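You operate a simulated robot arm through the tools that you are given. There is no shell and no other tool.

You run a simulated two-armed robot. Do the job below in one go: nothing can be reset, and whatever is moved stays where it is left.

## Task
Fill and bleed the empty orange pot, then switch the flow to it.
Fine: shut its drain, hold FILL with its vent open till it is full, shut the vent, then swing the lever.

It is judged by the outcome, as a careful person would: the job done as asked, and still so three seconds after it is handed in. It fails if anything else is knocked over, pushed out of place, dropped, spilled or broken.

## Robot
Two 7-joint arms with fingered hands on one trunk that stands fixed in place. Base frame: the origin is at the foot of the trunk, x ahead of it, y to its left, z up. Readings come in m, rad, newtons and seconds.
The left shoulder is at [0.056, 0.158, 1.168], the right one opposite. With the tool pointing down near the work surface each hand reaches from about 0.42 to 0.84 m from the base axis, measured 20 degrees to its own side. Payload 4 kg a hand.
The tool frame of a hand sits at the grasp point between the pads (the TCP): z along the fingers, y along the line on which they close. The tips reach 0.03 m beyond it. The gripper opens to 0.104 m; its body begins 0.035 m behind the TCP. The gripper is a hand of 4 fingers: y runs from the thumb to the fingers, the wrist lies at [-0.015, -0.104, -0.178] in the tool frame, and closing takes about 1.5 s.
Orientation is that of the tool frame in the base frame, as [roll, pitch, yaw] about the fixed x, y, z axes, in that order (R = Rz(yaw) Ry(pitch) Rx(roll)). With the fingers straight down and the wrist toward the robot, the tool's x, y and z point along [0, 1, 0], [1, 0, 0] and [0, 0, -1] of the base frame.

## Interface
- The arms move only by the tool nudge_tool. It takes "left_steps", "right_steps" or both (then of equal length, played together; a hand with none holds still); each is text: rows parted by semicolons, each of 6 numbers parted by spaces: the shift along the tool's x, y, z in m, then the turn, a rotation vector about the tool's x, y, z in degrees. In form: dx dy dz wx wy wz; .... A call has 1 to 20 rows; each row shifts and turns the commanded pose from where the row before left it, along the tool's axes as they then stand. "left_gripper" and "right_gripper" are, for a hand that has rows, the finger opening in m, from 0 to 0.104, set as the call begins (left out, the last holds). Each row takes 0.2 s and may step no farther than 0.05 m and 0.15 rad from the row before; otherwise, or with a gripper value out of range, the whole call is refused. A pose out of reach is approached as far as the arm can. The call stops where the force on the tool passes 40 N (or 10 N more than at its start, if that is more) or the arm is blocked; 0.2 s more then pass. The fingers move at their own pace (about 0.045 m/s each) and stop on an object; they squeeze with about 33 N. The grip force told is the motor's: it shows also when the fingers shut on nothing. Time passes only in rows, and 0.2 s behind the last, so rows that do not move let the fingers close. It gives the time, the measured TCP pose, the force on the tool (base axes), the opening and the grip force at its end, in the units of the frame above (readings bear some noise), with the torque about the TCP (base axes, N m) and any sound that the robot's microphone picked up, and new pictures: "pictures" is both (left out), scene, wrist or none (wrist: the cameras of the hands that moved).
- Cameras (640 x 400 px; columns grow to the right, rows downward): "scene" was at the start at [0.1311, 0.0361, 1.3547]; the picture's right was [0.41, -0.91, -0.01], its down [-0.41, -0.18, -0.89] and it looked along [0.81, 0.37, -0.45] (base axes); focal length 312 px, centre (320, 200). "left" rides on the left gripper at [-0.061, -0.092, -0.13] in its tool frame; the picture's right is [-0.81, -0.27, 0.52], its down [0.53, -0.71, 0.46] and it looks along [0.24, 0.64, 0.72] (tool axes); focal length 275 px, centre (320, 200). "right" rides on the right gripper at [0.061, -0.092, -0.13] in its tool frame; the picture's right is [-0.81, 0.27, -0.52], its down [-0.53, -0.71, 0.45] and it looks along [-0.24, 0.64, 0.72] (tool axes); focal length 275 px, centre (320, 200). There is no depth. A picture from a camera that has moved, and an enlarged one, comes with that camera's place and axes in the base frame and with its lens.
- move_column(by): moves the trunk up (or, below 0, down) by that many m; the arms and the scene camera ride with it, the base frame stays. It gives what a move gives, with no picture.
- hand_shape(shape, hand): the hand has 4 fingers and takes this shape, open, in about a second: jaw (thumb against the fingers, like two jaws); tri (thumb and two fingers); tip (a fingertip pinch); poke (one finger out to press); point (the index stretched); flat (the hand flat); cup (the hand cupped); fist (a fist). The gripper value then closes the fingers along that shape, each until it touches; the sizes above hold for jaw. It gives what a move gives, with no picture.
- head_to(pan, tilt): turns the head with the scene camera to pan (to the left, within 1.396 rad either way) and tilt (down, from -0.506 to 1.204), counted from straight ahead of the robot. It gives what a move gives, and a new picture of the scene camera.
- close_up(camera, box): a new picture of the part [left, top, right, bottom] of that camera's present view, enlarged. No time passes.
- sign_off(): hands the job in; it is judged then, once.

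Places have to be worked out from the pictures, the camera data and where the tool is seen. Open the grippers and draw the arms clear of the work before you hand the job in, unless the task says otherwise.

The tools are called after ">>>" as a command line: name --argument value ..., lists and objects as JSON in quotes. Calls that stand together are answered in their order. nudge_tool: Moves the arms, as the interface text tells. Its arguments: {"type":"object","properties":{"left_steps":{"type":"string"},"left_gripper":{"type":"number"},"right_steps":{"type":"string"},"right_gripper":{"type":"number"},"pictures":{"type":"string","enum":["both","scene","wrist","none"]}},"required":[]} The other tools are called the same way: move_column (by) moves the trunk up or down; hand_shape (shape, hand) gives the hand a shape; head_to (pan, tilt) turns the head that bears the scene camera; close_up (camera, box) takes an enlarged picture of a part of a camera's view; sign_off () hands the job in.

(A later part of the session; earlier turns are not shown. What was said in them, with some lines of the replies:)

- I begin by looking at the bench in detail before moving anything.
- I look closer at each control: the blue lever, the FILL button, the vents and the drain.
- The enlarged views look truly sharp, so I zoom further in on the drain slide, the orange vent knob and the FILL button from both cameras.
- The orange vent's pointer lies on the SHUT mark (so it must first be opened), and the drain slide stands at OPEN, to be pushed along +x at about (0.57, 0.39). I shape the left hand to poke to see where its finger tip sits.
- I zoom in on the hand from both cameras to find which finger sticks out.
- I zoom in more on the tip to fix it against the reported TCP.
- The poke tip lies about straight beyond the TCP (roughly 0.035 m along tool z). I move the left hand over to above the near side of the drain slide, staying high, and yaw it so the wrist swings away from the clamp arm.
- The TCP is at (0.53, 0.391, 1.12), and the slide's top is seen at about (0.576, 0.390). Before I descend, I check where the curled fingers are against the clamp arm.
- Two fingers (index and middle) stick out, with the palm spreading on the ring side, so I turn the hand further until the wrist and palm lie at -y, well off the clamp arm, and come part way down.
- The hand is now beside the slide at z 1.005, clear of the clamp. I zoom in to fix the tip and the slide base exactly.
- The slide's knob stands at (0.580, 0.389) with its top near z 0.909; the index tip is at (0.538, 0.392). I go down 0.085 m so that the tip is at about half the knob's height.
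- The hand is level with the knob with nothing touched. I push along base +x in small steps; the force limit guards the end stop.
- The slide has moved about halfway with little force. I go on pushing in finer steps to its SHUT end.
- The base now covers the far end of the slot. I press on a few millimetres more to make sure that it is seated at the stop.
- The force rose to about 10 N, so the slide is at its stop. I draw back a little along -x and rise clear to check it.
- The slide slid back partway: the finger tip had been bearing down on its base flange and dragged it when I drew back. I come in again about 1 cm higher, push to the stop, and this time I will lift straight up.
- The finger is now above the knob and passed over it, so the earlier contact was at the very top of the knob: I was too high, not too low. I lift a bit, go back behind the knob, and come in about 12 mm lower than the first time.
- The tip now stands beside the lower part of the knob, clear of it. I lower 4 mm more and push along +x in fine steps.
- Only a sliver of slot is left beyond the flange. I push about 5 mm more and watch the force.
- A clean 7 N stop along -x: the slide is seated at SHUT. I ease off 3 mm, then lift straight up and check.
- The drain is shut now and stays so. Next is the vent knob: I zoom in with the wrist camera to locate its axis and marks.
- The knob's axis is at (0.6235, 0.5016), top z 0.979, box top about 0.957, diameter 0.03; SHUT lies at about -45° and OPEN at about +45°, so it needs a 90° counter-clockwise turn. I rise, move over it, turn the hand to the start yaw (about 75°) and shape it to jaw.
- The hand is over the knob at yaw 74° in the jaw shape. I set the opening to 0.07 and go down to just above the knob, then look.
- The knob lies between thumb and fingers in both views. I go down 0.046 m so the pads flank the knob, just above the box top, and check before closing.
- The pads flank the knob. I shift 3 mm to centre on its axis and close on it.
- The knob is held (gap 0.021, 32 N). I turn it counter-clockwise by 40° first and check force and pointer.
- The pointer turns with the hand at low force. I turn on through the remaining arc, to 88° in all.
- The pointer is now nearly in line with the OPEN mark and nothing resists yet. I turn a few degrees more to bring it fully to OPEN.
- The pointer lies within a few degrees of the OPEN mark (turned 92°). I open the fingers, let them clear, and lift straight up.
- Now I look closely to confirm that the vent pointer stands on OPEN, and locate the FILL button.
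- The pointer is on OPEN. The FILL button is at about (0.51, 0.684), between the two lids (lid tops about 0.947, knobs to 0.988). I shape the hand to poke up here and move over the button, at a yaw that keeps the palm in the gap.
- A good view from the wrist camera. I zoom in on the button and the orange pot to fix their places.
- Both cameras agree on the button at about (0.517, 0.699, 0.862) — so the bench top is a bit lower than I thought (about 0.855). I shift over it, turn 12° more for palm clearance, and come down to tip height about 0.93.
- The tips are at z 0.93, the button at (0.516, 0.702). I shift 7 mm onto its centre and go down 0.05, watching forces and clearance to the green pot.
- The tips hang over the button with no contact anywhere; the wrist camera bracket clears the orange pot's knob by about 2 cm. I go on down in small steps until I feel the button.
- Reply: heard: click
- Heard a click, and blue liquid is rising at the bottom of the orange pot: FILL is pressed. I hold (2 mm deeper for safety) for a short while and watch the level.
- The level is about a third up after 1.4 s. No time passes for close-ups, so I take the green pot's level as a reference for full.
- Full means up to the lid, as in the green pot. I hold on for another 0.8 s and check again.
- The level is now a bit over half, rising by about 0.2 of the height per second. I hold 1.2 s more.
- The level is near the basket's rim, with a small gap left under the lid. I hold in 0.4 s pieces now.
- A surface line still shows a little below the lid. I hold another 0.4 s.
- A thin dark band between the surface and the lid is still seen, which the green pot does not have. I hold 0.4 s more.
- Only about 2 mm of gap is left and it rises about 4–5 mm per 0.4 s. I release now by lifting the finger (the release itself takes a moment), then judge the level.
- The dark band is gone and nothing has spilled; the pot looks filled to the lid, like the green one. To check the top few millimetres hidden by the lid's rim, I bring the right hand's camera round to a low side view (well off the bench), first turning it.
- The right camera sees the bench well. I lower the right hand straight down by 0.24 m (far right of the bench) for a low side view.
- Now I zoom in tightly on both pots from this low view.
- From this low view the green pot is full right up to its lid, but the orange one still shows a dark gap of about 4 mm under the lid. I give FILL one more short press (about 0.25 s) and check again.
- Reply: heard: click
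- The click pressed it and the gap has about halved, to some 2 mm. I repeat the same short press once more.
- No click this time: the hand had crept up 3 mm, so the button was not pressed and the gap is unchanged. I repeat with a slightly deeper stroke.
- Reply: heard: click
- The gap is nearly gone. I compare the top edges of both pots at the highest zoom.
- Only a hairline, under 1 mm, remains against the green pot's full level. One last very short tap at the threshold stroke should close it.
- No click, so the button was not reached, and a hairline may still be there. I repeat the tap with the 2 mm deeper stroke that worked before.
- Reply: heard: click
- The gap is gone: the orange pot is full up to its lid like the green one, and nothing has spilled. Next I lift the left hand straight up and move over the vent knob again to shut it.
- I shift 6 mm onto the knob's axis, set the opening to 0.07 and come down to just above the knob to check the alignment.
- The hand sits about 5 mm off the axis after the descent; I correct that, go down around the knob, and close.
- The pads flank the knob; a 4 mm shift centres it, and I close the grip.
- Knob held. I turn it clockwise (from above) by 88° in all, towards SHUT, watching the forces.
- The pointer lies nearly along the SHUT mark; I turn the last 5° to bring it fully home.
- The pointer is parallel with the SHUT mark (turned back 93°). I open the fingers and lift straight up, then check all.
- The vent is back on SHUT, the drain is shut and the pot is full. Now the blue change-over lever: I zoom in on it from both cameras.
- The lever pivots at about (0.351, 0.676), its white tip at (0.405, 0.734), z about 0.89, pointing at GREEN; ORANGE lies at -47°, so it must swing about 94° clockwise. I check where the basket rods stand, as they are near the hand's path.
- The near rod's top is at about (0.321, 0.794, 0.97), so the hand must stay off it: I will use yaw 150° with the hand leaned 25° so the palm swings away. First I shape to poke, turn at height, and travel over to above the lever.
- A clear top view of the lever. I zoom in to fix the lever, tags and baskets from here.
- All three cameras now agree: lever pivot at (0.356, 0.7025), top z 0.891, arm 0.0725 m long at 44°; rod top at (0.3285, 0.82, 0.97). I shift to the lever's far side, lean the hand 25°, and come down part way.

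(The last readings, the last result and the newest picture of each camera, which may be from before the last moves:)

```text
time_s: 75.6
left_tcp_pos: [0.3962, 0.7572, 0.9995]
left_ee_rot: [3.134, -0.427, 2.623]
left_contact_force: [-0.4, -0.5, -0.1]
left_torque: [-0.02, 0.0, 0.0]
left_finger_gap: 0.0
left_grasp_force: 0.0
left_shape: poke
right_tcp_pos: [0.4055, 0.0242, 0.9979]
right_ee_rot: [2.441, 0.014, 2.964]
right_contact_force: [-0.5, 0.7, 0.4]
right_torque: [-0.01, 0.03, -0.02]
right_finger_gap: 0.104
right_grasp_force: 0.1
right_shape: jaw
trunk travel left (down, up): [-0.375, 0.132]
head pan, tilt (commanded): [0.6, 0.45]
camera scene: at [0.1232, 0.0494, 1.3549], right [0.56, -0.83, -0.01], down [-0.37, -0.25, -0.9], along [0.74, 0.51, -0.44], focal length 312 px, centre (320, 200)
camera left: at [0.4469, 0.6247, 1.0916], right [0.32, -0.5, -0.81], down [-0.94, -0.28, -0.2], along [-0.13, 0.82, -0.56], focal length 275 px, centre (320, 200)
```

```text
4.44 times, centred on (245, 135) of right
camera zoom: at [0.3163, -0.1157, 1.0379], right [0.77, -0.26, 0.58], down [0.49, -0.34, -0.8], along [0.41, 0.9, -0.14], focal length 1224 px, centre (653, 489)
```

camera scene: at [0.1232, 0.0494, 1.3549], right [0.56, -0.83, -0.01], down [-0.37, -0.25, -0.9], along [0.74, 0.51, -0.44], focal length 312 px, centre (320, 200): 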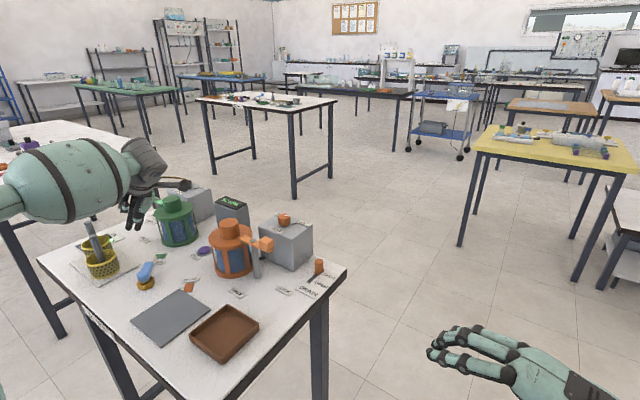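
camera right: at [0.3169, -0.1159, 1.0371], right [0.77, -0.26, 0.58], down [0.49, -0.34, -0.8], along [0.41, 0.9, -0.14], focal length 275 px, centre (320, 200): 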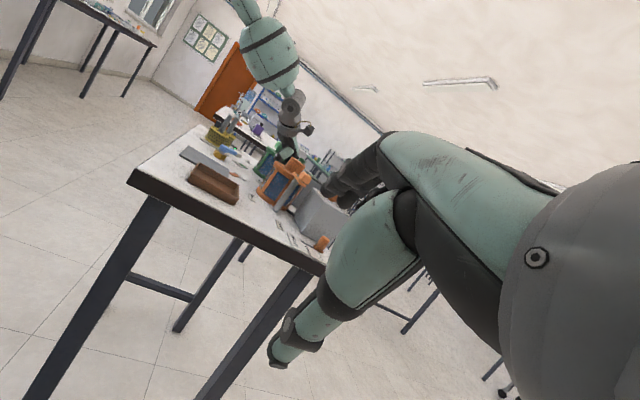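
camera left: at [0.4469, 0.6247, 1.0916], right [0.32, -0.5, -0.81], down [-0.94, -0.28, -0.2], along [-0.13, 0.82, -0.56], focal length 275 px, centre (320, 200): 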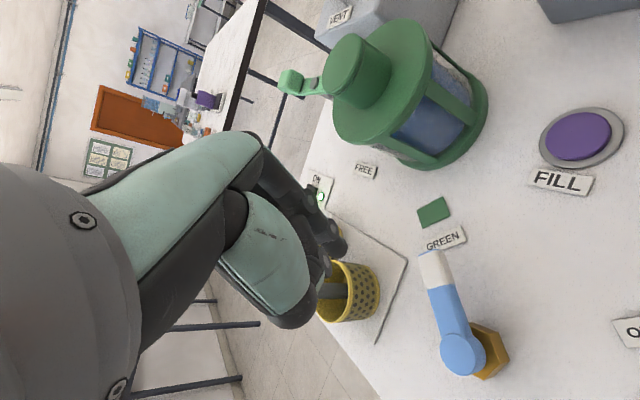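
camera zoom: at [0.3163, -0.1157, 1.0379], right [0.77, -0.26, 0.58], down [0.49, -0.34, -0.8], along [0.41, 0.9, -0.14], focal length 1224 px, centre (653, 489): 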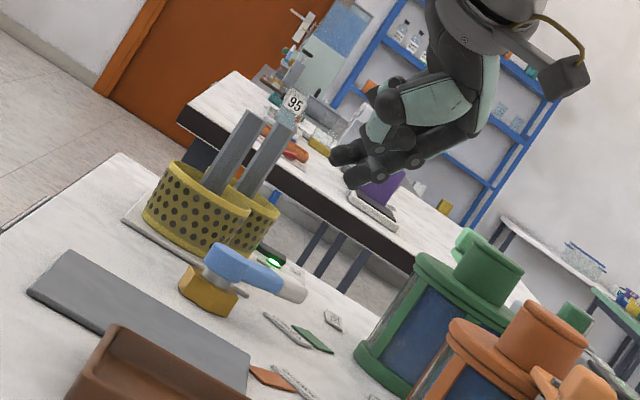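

The hand came down 1.3 cm further in x than planned; before going lower I check the forearm against the rods from the side view.

>>> close_up --camera "right" --box '[120, 0, 400, 220]'

>>> close_up --camera "left" --box '[290, 180, 400, 300]'

```text
1.82 times, centred on (260, 110) of right
camera zoom: at [0.3163, -0.1157, 1.0379], right [0.77, -0.26, 0.58], down [0.49, -0.34, -0.8], along [0.41, 0.9, -0.14], focal length 500 px, centre (429, 364)
```

zoom: 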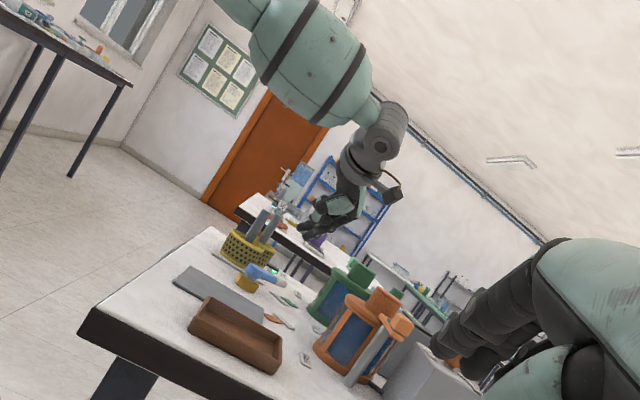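

```text
3.33 times, centred on (345, 240) of left
camera zoom: at [0.4469, 0.6247, 1.0916], right [0.32, -0.5, -0.81], down [-0.94, -0.28, -0.2], along [-0.13, 0.82, -0.56], focal length 918 px, centre (237, 67)
```

zoom: 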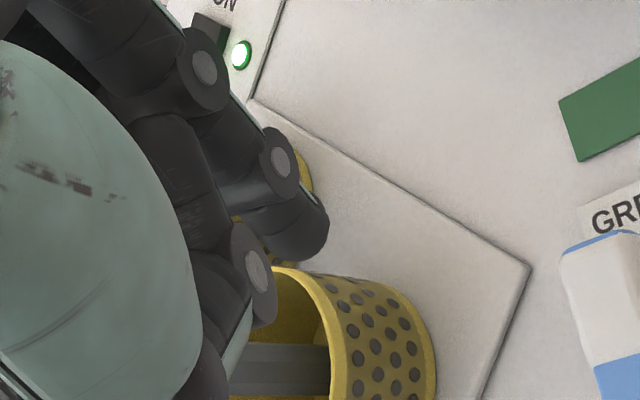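

The forearm is well above the rods. I correct the lateral offset by 1.4 cm and go down another 5 cm, then re-measure.

>>> nudge_tool --left_steps "0.0101 -0.0083 0.0046 0 0 0; -0.0104 0 0.0228 0 0 0; -0.0104 0 0.0228 0 0 0; 0 0 0 0 0 0; 0 0 0 0 0 0" --pictures "none"

>>> close_up --camera "left" --box '[260, 180, 560, 400]'

>>> close_up --camera "scene" --box '[60, 180, 220, 310]'

>>> close_up --camera "right" --box '[185, 90, 305, 180]'

```text
time_s: 76.8
left_tcp_pos: [0.3739, 0.7582, 0.9511]
left_ee_rot: [3.135, -0.428, 2.624]
left_contact_force: [-0.3, -0.1, -0.2]
left_torque: [-0.01, -0.01, 0.02]
left_finger_gap: 0.0
left_grasp_force: 0.0
left_shape: poke
right_tcp_pos: [0.4048, 0.0264, 0.9985]
right_ee_rot: [2.443, 0.012, 2.966]
right_contact_force: [0.2, 0.7, -0.1]
right_torque: [-0.03, 0.03, 0.01]
right_finger_gap: 0.1038
right_grasp_force: 0.0
right_shape: jaw
trunk travel left (down, up): [-0.375, 0.132]
head pan, tilt (commanded): [0.6, 0.45]
```

```text
1.82 times, centred on (410, 290) of left
camera zoom: at [0.4235, 0.624, 1.0429], right [0.32, -0.49, -0.81], down [-0.94, -0.28, -0.2], along [-0.13, 0.82, -0.55], focal length 500 px, centre (156, 36)
```

zoom: 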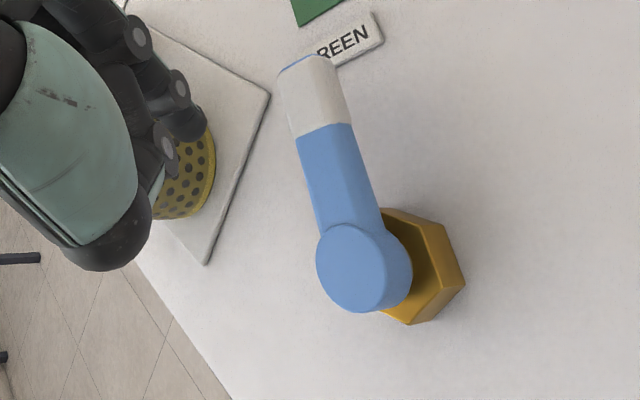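

```text
3.08 times, centred on (140, 245) of scene
camera zoom: at [0.1235, 0.0501, 1.3548], right [0.56, -0.83, -0.01], down [-0.37, -0.25, -0.9], along [0.74, 0.51, -0.45], focal length 959 px, centre (874, 62)
```

zoom: 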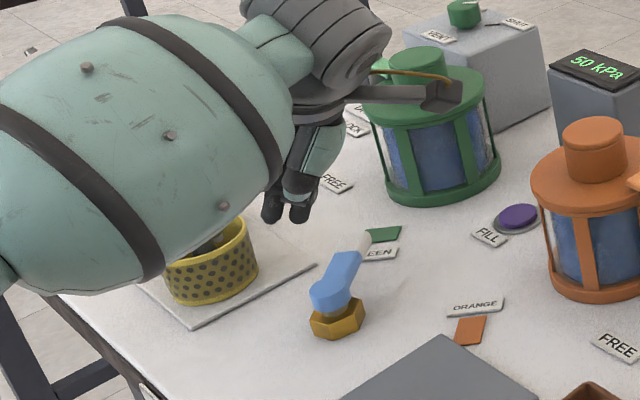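

```text
4.44 times, centred on (245, 135) of right
camera zoom: at [0.3165, -0.1152, 1.0378], right [0.77, -0.26, 0.58], down [0.49, -0.34, -0.8], along [0.41, 0.9, -0.14], focal length 1224 px, centre (653, 489)
```

zoom: 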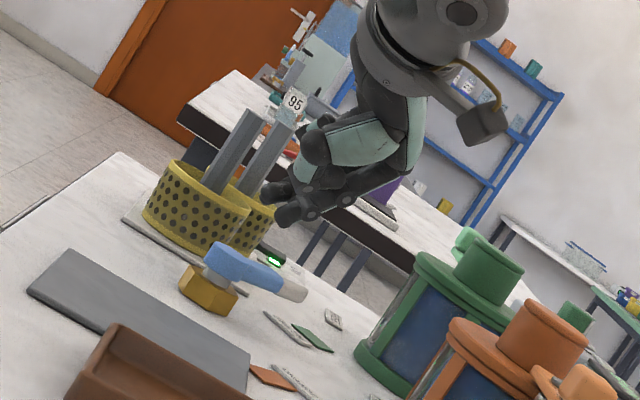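

>>> close_up --camera "right" --box '[160, 0, 360, 180]'

>>> close_up --camera "right" --box '[205, 90, 285, 160]'

```text
2.22 times, centred on (260, 90) of right
camera zoom: at [0.3165, -0.1152, 1.0378], right [0.77, -0.26, 0.58], down [0.49, -0.34, -0.8], along [0.41, 0.9, -0.14], focal length 612 px, centre (453, 444)
```

zoom: 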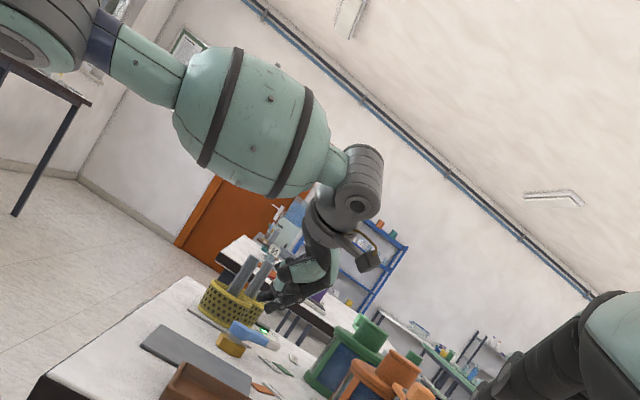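

```text
5.71 times, centred on (245, 125) of right
camera zoom: at [0.3165, -0.1152, 1.0378], right [0.77, -0.26, 0.58], down [0.49, -0.34, -0.8], along [0.41, 0.9, -0.14], focal length 1573 px, centre (749, 629)
```

zoom: 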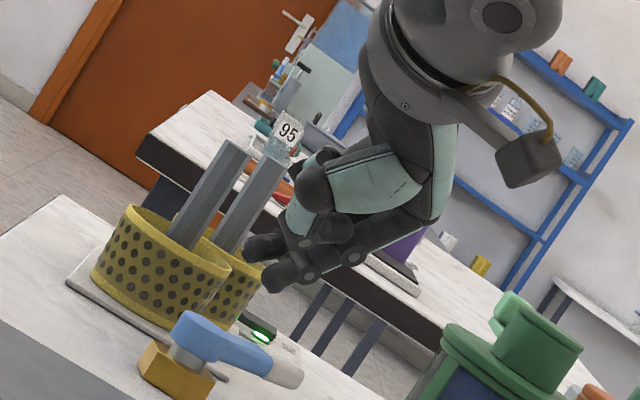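

Clear of the rods and the lever. I nudge 4 mm and go down the last 5 cm beside the lever's arm.

>>> nudge_tool --left_steps "-0.0034 0.0016 -0.0015 0 0 0; -0.0101 0 0.0223 0 0 0; -0.0101 0 0.0223 0 0 0; 0 0 0 0 0 0; 0 0 0 0 0 0" --pictures "none"

>>> close_up --camera "left" --box '[260, 160, 500, 340]'

>>> close_up --camera "scene" --box '[60, 180, 220, 310]'

>>> close_up --camera "right" --box '[205, 90, 285, 160]'

```text
time_s: 78.0
left_tcp_pos: [0.3766, 0.7564, 0.9007]
left_ee_rot: [3.132, -0.426, 2.623]
left_contact_force: [0.0, 0.0, -0.3]
left_torque: [0.02, 0.0, -0.02]
left_finger_gap: 0.0
left_grasp_force: 0.0
left_shape: poke
right_tcp_pos: [0.4053, 0.0271, 0.9974]
right_ee_rot: [2.443, 0.014, 2.965]
right_contact_force: [-0.4, 0.7, 0.2]
right_torque: [-0.01, 0.02, 0.02]
right_finger_gap: 0.1038
right_grasp_force: 0.1
right_shape: jaw
trunk travel left (down, up): [-0.375, 0.132]
head pan, tilt (commanded): [0.6, 0.45]
```

```text
2.22 times, centred on (380, 250) of left
camera zoom: at [0.4269, 0.6227, 0.9934], right [0.32, -0.5, -0.81], down [-0.94, -0.28, -0.2], along [-0.13, 0.82, -0.55], focal length 612 px, centre (187, 89)
```

zoom: 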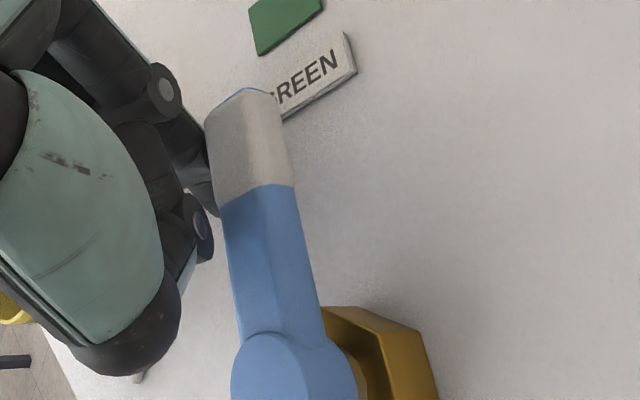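

```text
3.08 times, centred on (140, 245) of scene
camera zoom: at [0.1234, 0.0504, 1.3548], right [0.56, -0.83, -0.01], down [-0.37, -0.25, -0.9], along [0.74, 0.51, -0.45], focal length 959 px, centre (874, 62)
```

zoom: 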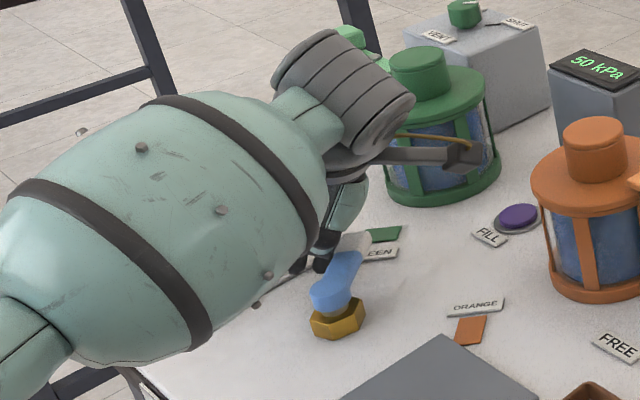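

```text
5.71 times, centred on (245, 125) of right
camera zoom: at [0.3164, -0.115, 1.0379], right [0.77, -0.26, 0.58], down [0.49, -0.34, -0.8], along [0.41, 0.9, -0.14], focal length 1573 px, centre (749, 629)
```

zoom: 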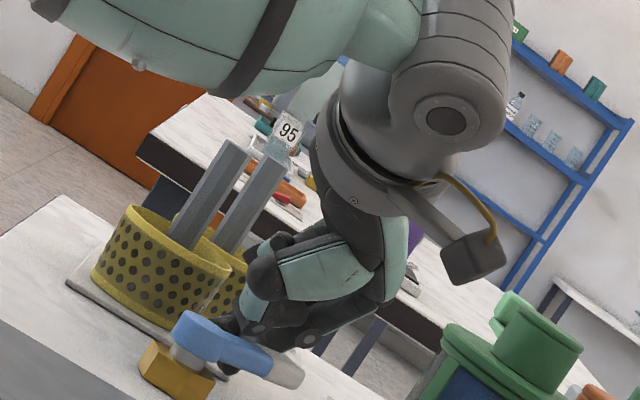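

The finger is beside the arm on its far side with no contact. I push the lever along its arc to about 0°, in small steps, keeping height.

>>> nudge_tool --left_steps "-0.0062 0 -0.0028 0 0 0; -0.0062 0 -0.0028 0 0 0; -0.0062 0 -0.0028 0 0 0; -0.0063 0.0002 -0.0029 0 0 0; -0.0071 -0.0021 -0.0032 0 0 0; -0.0072 -0.0022 -0.0033 0 0 0; -0.0062 -0.004 -0.0028 0 0 0; -0.0062 -0.004 -0.0028 0 0 0; 0 0 0 0 0 0" --pictures "none"

>>> close_up --camera "left" --box '[260, 160, 500, 340]'

>>> close_up --camera "scene" --box '[60, 200, 220, 320]'

>>> close_up --camera "right" --box '[195, 100, 295, 180]'

```text
time_s: 80.0
left_tcp_pos: [0.4188, 0.7167, 0.9014]
left_ee_rot: [3.134, -0.425, 2.62]
left_contact_force: [-0.2, -0.5, -0.1]
left_torque: [-0.01, 0.01, 0.01]
left_finger_gap: 0.0
left_grasp_force: 0.2
left_shape: poke
right_tcp_pos: [0.4049, 0.0257, 0.9974]
right_ee_rot: [2.443, 0.014, 2.968]
right_contact_force: [-0.8, 0.1, 1.4]
right_torque: [0.0, 0.04, 0.0]
right_finger_gap: 0.1038
right_grasp_force: 0.1
right_shape: jaw
trunk travel left (down, up): [-0.375, 0.132]
head pan, tilt (commanded): [0.6, 0.45]
```

```text
2.22 times, centred on (380, 250) of left
camera zoom: at [0.4686, 0.5831, 0.9937], right [0.32, -0.5, -0.81], down [-0.94, -0.28, -0.2], along [-0.13, 0.82, -0.55], focal length 612 px, centre (187, 89)
```

zoom: 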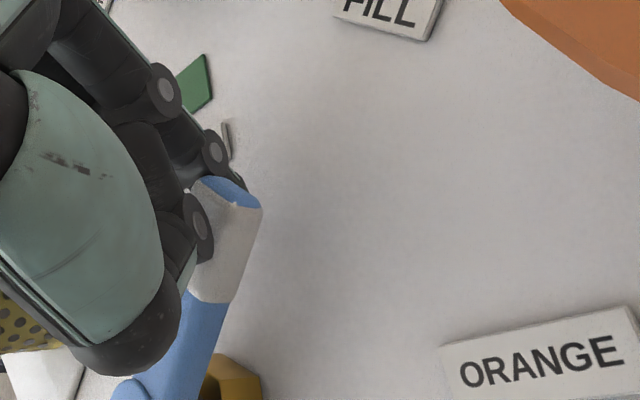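

```text
3.33 times, centred on (140, 260) of scene
camera zoom: at [0.1233, 0.0503, 1.3548], right [0.56, -0.83, -0.01], down [-0.37, -0.25, -0.9], along [0.74, 0.51, -0.45], focal length 1039 px, centre (920, 0)
```

zoom: 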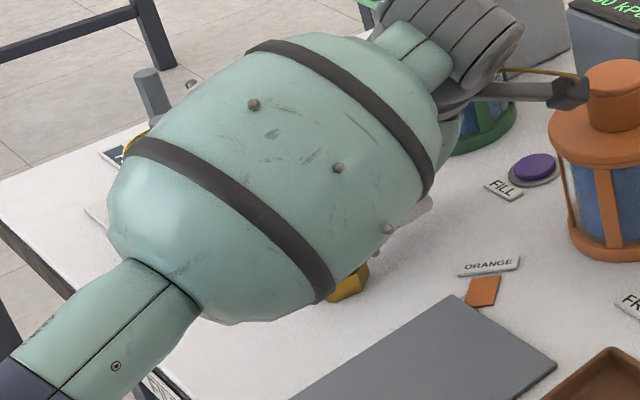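

```text
5.00 times, centred on (245, 140) of right
camera zoom: at [0.3163, -0.1151, 1.0379], right [0.77, -0.26, 0.58], down [0.49, -0.34, -0.8], along [0.41, 0.9, -0.14], focal length 1376 px, centre (695, 500)
```

zoom: 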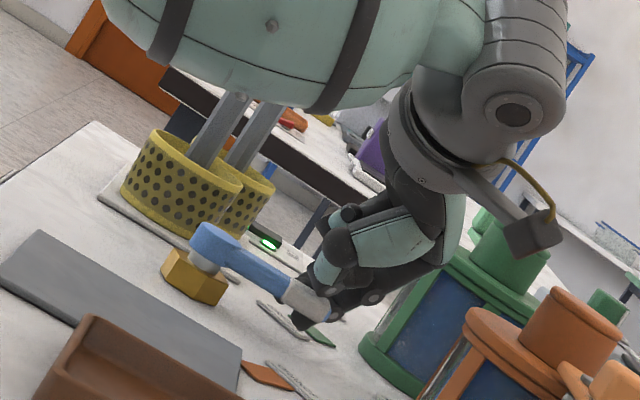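

The lever follows easily and is near 0°. To keep the wrist camera away from the orange pot I take the lean out now (with a small compensating shift), then look.

>>> nudge_tool --left_steps "0.0034 -0.002 -0.0003 0 -8.33 0; 0.0034 -0.002 -0.0005 0 -8.33 0; 0.0034 -0.002 -0.001 0 -8.33 0; 0 0 0 0 0 0; 0 0 0 0 0 0" --pictures "none"

>>> close_up --camera "left" --box '[260, 160, 540, 370]'

>>> close_up --camera "right" --box '[195, 100, 295, 180]'

```text
time_s: 81.2
left_tcp_pos: [0.4061, 0.7173, 0.9049]
left_ee_rot: [3.135, 0.009, 2.618]
left_contact_force: [0.4, 0.3, -1.0]
left_torque: [-0.02, 0.0, 0.02]
left_finger_gap: 0.0
left_grasp_force: 0.0
left_shape: poke
right_tcp_pos: [0.4051, 0.0263, 0.9976]
right_ee_rot: [2.443, 0.014, 2.966]
right_contact_force: [-0.8, 0.1, 0.1]
right_torque: [0.0, 0.01, -0.01]
right_finger_gap: 0.104
right_grasp_force: 0.1
right_shape: jaw
trunk travel left (down, up): [-0.375, 0.132]
head pan, tilt (commanded): [0.6, 0.45]
```

```text
1.90 times, centred on (400, 265) of left
camera zoom: at [0.4133, 0.6078, 1.0352], right [0.57, -0.64, -0.51], down [-0.81, -0.35, -0.47], along [0.12, 0.68, -0.72], focal length 524 px, centre (168, 76)
```

zoom: 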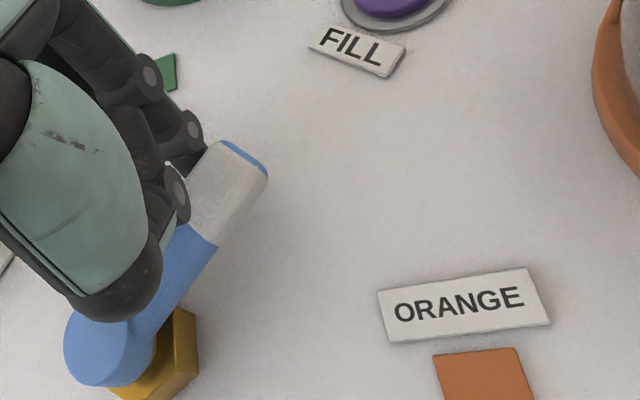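

```text
5.00 times, centred on (245, 140) of right
camera zoom: at [0.3165, -0.1151, 1.0379], right [0.77, -0.26, 0.58], down [0.49, -0.34, -0.8], along [0.41, 0.9, -0.14], focal length 1376 px, centre (695, 500)
```

zoom: 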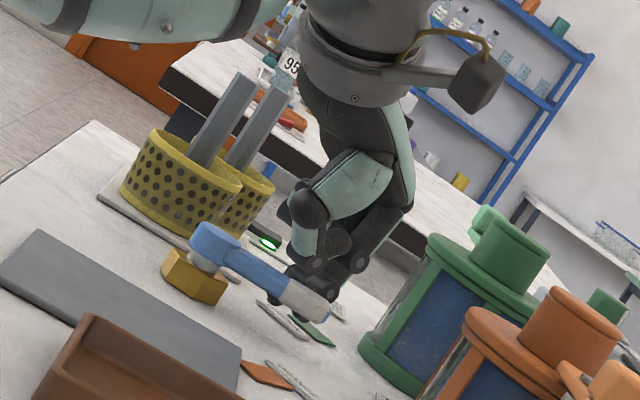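

The lever now stands at about -1°. I continue along the arc towards ORANGE (-45°) in small steps.

>>> nudge_tool --left_steps "-0.0053 -0.0054 0 0 0 0; -0.0053 -0.0054 0 0 0 0; -0.0036 -0.0066 0 0 0 0; -0.0036 -0.0066 0 0 0 0; -0.0018 -0.0073 0 0 0 0; -0.0018 -0.0073 0 0 0 0; 0 0 0 0 0 0" --pictures "none"

>>> close_up --camera "left" --box '[260, 160, 540, 370]'

>>> close_up --camera "right" --box '[195, 100, 295, 180]'

>>> close_up --camera "scene" --box '[60, 200, 220, 320]'

```text
time_s: 82.8
left_tcp_pos: [0.4054, 0.6719, 0.9058]
left_ee_rot: [3.136, 0.008, 2.619]
left_contact_force: [1.2, 3.0, 0.1]
left_torque: [0.04, 0.02, -0.03]
left_finger_gap: 0.0
left_grasp_force: 0.1
left_shape: poke
right_tcp_pos: [0.4049, 0.0264, 0.998]
right_ee_rot: [2.443, 0.015, 2.965]
right_contact_force: [-0.1, 0.0, 0.2]
right_torque: [0.0, -0.02, -0.01]
right_finger_gap: 0.104
right_grasp_force: 0.1
right_shape: jaw
trunk travel left (down, up): [-0.375, 0.132]
head pan, tilt (commanded): [0.6, 0.45]
```

```text
1.90 times, centred on (400, 265) of left
camera zoom: at [0.4132, 0.5629, 1.0355], right [0.57, -0.64, -0.51], down [-0.81, -0.35, -0.47], along [0.12, 0.68, -0.72], focal length 524 px, centre (168, 76)
```

zoom: 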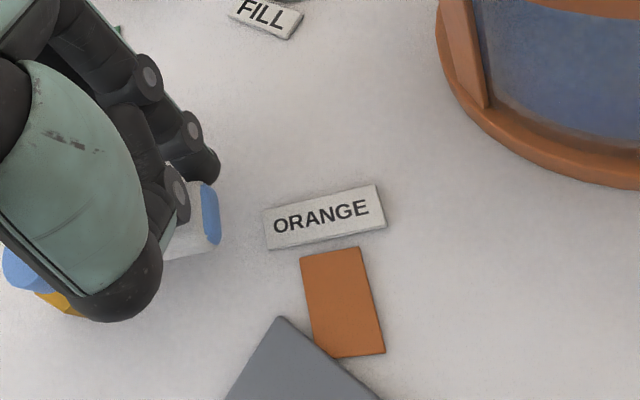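

```text
5.00 times, centred on (245, 140) of right
camera zoom: at [0.3166, -0.1148, 1.0379], right [0.77, -0.26, 0.58], down [0.49, -0.34, -0.8], along [0.41, 0.9, -0.14], focal length 1376 px, centre (695, 500)
```

zoom: 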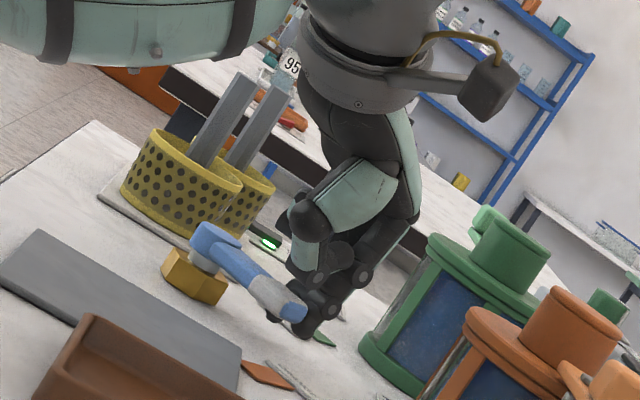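

```text
3.33 times, centred on (140, 260) of scene
camera zoom: at [0.1235, 0.0507, 1.3548], right [0.56, -0.83, -0.01], down [-0.37, -0.25, -0.9], along [0.74, 0.51, -0.45], focal length 1039 px, centre (920, 0)
```

zoom: 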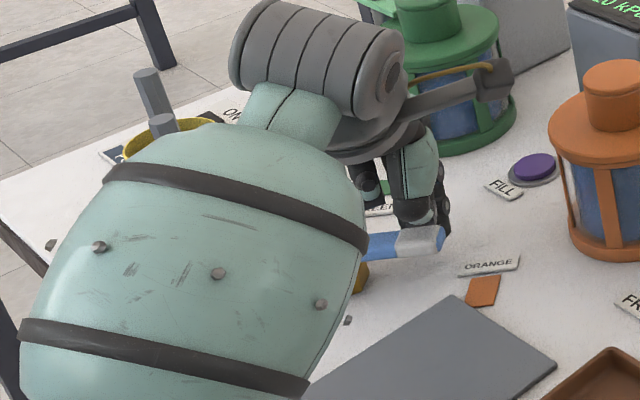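

The lever is at about -45°, in line with the ORANGE label, with 3 N on the finger. I press 3 mm further to feel whether it is at its stop.

>>> nudge_tool --left_steps "0.0001 -0.0015 0 0 0 0; 0.0001 -0.0015 0 0 0 0; 0 0 0 0 0 0" --pictures "none"

>>> close_up --camera "left" --box '[260, 160, 540, 370]'

>>> close_up --camera "scene" --box '[60, 200, 220, 320]'

```text
time_s: 83.6
left_tcp_pos: [0.4041, 0.6704, 0.9033]
left_ee_rot: [3.136, 0.009, 2.619]
left_contact_force: [6.9, 9.8, -1.1]
left_torque: [0.21, -0.19, -0.11]
left_finger_gap: 0.0
left_grasp_force: 0.2
left_shape: poke
right_tcp_pos: [0.405, 0.0279, 0.998]
right_ee_rot: [2.446, 0.013, 2.965]
right_contact_force: [-0.9, -0.1, -0.6]
right_torque: [-0.05, 0.0, 0.05]
right_finger_gap: 0.1039
right_grasp_force: 0.0
right_shape: jaw
trunk travel left (down, up): [-0.375, 0.132]
head pan, tilt (commanded): [0.6, 0.45]
```

```text
1.90 times, centred on (400, 265) of left
camera zoom: at [0.4119, 0.5613, 1.0345], right [0.57, -0.64, -0.51], down [-0.81, -0.35, -0.47], along [0.12, 0.68, -0.72], focal length 524 px, centre (168, 76)
```

zoom: 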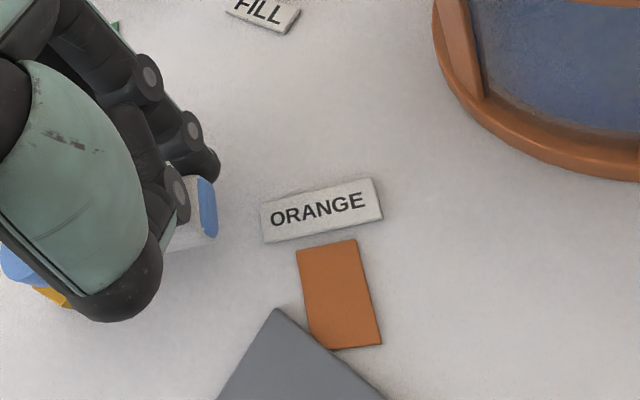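

```text
3.33 times, centred on (140, 260) of scene
camera zoom: at [0.1247, 0.0519, 1.3546], right [0.56, -0.83, -0.01], down [-0.37, -0.25, -0.89], along [0.74, 0.51, -0.45], focal length 1039 px, centre (920, 0)
```

zoom: 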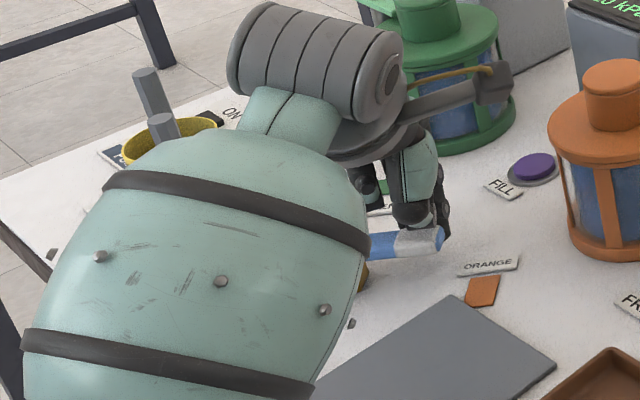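

About 12 N along the swing direction: the lever is at its stop at ORANGE. I back the finger off the arm by 8 mm and lift straight up.

>>> nudge_tool --left_steps "-0.0021 0.0077 0 0 0 0; 0 0 0 0 0 0; 0 0 -0.04 0 0 0; 0 0 -0.045 0 0 0; 0 0 -0.045 0 0 0; 0 0 -0.045 0 0 0; 0 0 -0.045 0 0 0; 0 0 -0.045 0 0 0; 0 0 0 0 0 0"

>>> close_up --camera "left" --box '[300, 200, 620, 400]'

>>> close_up --camera "right" --box '[160, 80, 340, 220]'

>>> close_up --camera "scene" --box '[40, 180, 350, 350]'

```text
time_s: 85.6
left_tcp_pos: [0.4066, 0.6736, 1.1711]
left_ee_rot: [3.136, 0.01, 2.62]
left_contact_force: [0.2, 1.2, 0.8]
left_torque: [-0.01, -0.02, 0.03]
left_finger_gap: 0.0002
left_grasp_force: 0.0
left_shape: poke
right_tcp_pos: [0.4062, 0.0248, 0.9974]
right_ee_rot: [2.443, 0.012, 2.968]
right_contact_force: [0.5, 0.0, 0.2]
right_torque: [0.02, -0.02, -0.03]
right_finger_gap: 0.1038
right_grasp_force: 0.1
right_shape: jaw
trunk travel left (down, up): [-0.375, 0.132]
head pan, tilt (commanded): [0.6, 0.45]
camera scene: at [0.1241, 0.0507, 1.3547], right [0.56, -0.83, -0.01], down [-0.37, -0.25, -0.9], along [0.74, 0.51, -0.45], focal length 312 px, centre (320, 200)
camera left: at [0.4135, 0.5647, 1.3009], right [0.57, -0.64, -0.51], down [-0.81, -0.35, -0.46], along [0.12, 0.68, -0.72], focal length 275 px, centre (320, 200)
```

scene: 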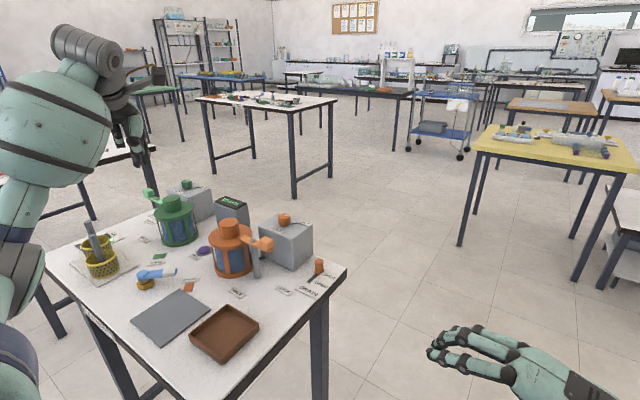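
left: 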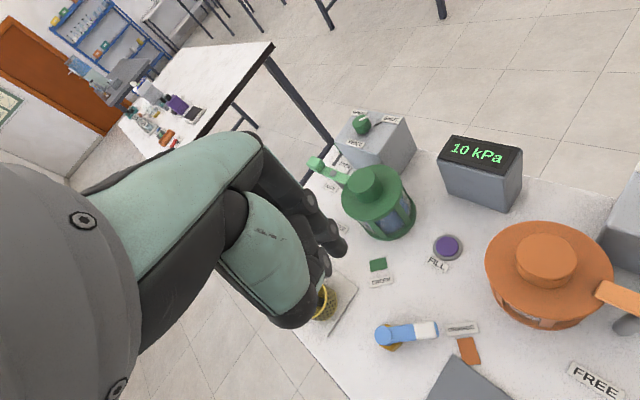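

```text
2.00 times, centred on (460, 300) of left
camera zoom: at [0.4135, 0.5647, 1.3009], right [0.57, -0.64, -0.51], down [-0.81, -0.35, -0.46], along [0.12, 0.68, -0.72], focal length 551 px, centre (40, 0)
```

zoom: 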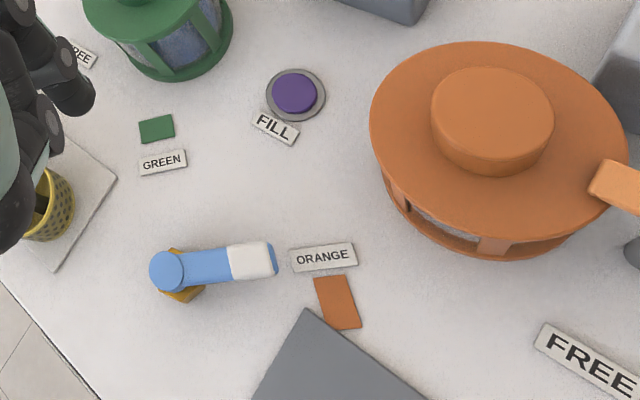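

```text
2.86 times, centred on (250, 150) of right
camera zoom: at [0.3171, -0.1148, 1.0377], right [0.77, -0.26, 0.58], down [0.49, -0.34, -0.8], along [0.41, 0.9, -0.14], focal length 786 px, centre (520, 343)
```

zoom: 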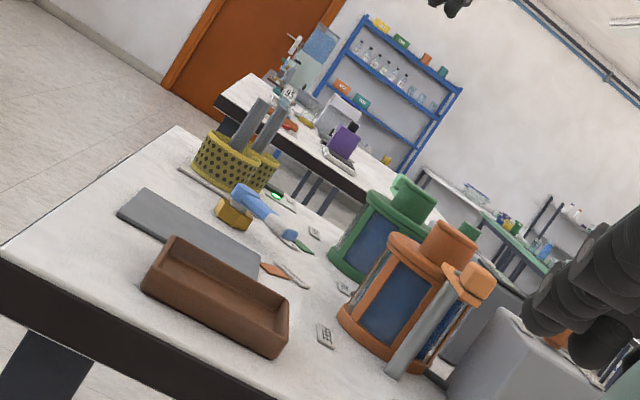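

```text
2.06 times, centred on (195, 265) of scene
camera zoom: at [0.1241, 0.0507, 1.3547], right [0.56, -0.83, -0.01], down [-0.37, -0.25, -0.9], along [0.74, 0.51, -0.45], focal length 643 px, centre (578, 66)
```

zoom: 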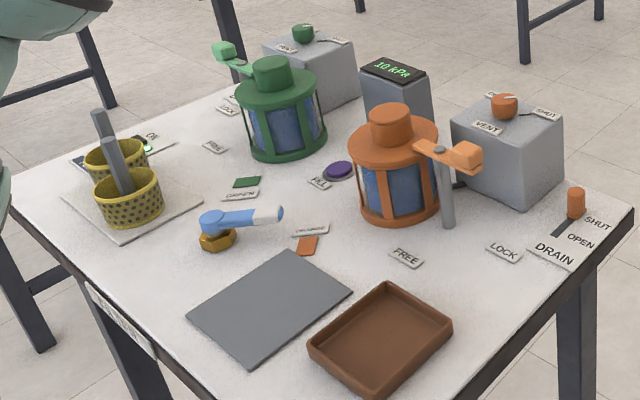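

The gauge has dropped from 50 to 10 kPa and the lever points at ORANGE. I check the final state closely, and then open the left hand and draw the arms clear.

>>> close_up --camera "right" --box '[275, 162, 297, 184]'

>>> close_up --camera "scene" --box '[190, 200, 340, 300]'

>>> nudge_tool --left_steps "0 0 -0.04 0 0 0; 0 0 -0.04 0 0 0; -0.023 -0.043 0 0 0 0; -0.023 -0.043 0 0 0 0; -0.023 -0.043 0 0 0 0; -0.023 -0.043 0 0 0 0; 0 0 0 0 0 0" --pictures "scene"

>>> hand_shape --hand "left" --shape "jaw"

```text
16.00 times, centred on (286, 173) of right
camera zoom: at [0.3171, -0.1148, 1.0377], right [0.77, -0.26, 0.58], down [0.49, -0.34, -0.8], along [0.41, 0.9, -0.14], focal length 4404 px, centre (864, 632)
```

zoom: 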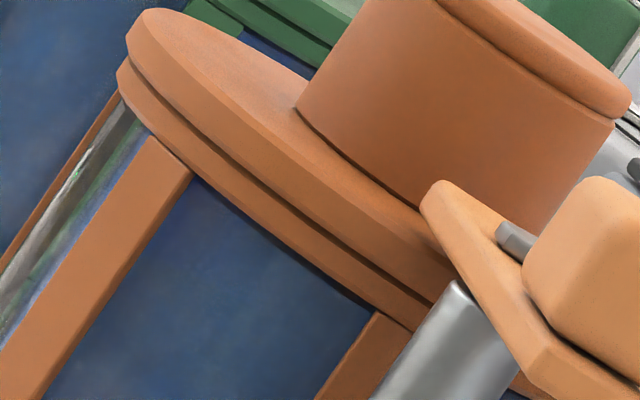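

```text
4.00 times, centred on (265, 250) of scene
camera zoom: at [0.1241, 0.0507, 1.3547], right [0.56, -0.83, -0.01], down [-0.37, -0.25, -0.9], along [0.74, 0.51, -0.45], focal length 1246 px, centre (540, 0)
```

zoom: 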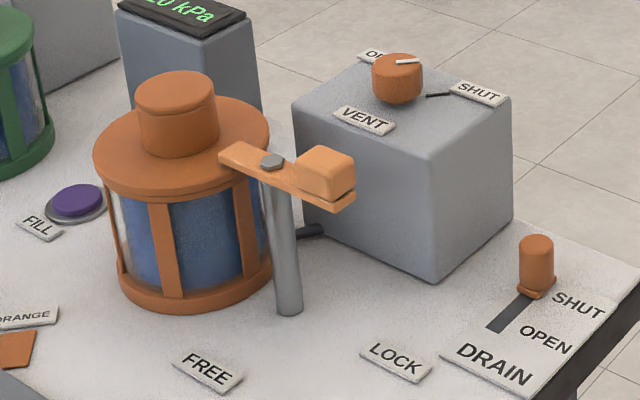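

```text
time_s: 87.2
left_tcp_pos: [0.3973, 0.4779, 1.2517]
left_ee_rot: [3.134, 0.012, 2.62]
left_contact_force: [0.1, 0.1, -0.2]
left_torque: [-0.03, 0.0, 0.01]
left_finger_gap: 0.0001
left_grasp_force: 0.0
left_shape: poke
right_tcp_pos: [0.4031, 0.0271, 0.999]
right_ee_rot: [2.443, 0.015, 2.966]
right_contact_force: [-0.5, -0.8, -0.1]
right_torque: [-0.03, -0.04, -0.02]
right_finger_gap: 0.1037
right_grasp_force: 0.0
right_shape: jaw
trunk travel left (down, up): [-0.375, 0.132]
head pan, tilt (commanded): [0.6, 0.45]
camera scene: at [0.1211, 0.0511, 1.355], right [0.56, -0.83, -0.01], down [-0.37, -0.25, -0.9], along [0.74, 0.51, -0.44], focal length 312 px, centre (320, 200)
```

scene: 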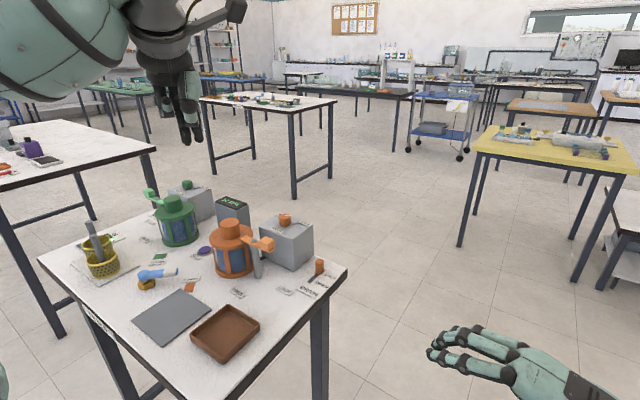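

```text
time_s: 88.1
left_tcp_pos: [0.4003, 0.4765, 1.2512]
left_ee_rot: [3.135, 0.011, 2.618]
left_contact_force: [0.3, -0.9, 0.3]
left_torque: [0.01, 0.02, 0.01]
left_finger_gap: 0.1039
left_grasp_force: 0.1
left_shape: jaw
right_tcp_pos: [0.4044, 0.0261, 0.9971]
right_ee_rot: [2.443, 0.011, 2.967]
right_contact_force: [0.3, -0.4, -1.0]
right_torque: [-0.01, 0.03, 0.01]
right_finger_gap: 0.104
right_grasp_force: 0.1
right_shape: jaw
trunk travel left (down, up): [-0.375, 0.132]
head pan, tilt (commanded): [0.6, 0.45]
```

Both hands are open and clear of the bench. One last look over the whole bench before handing in.

>>> close_up --camera "scene" --box '[30, 170, 350, 370]'

>>> close_up --camera "scene" --box '[120, 190, 340, 310]'

```text
2.00 times, centred on (190, 270) of scene
camera zoom: at [0.1236, 0.05, 1.3548], right [0.56, -0.83, -0.01], down [-0.37, -0.25, -0.9], along [0.74, 0.51, -0.45], focal length 623 px, centre (580, 60)
```

zoom: 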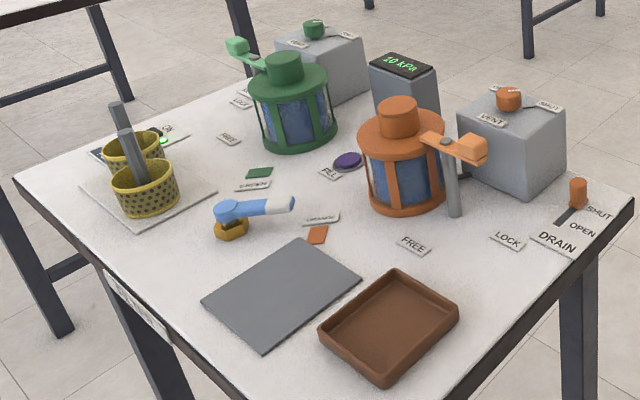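

```text
2.91 times, centred on (230, 250) of scene
camera zoom: at [0.1236, 0.05, 1.3548], right [0.56, -0.83, -0.01], down [-0.37, -0.25, -0.9], along [0.74, 0.51, -0.45], focal length 906 px, centre (582, 54)
```

zoom: 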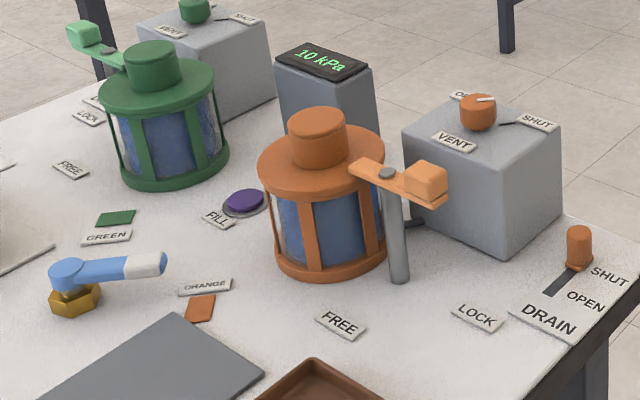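

The orange drain and vent are both on SHUT, the pot is full, and the lever is on ORANGE with the gauge at 10 kPa. Nothing else on the bench has moved or spilled, so I hand the job in.

>>> sign_off

```text
The job is handed in.
```

The orange pot is full and bled, and the flow now runs through it. I've handed the job in; the tool gave no verdict back.

- **Drain:** it is pushed home to SHUT. The first push slid partway back, so I redid it with the finger lower until it met its stop.
- **Fill:** I held FILL with the vent open. A side view then showed a gap of about 4 mm under the lid. Three more short taps of FILL closed it, and the level now reaches the lid like the green pot's.
- **Vent:** I opened it for the fill and turned it back onto the SHUT mark afterwards.
- **Lever:** it is against its stop at ORANGE, and the gauge fell from 50 to 10 kPa after the switch.

In the last pictures nothing else on the bench had moved and there was no spill. The green pot's controls are as they were, both hands are open, and both arms are clear of the bench.
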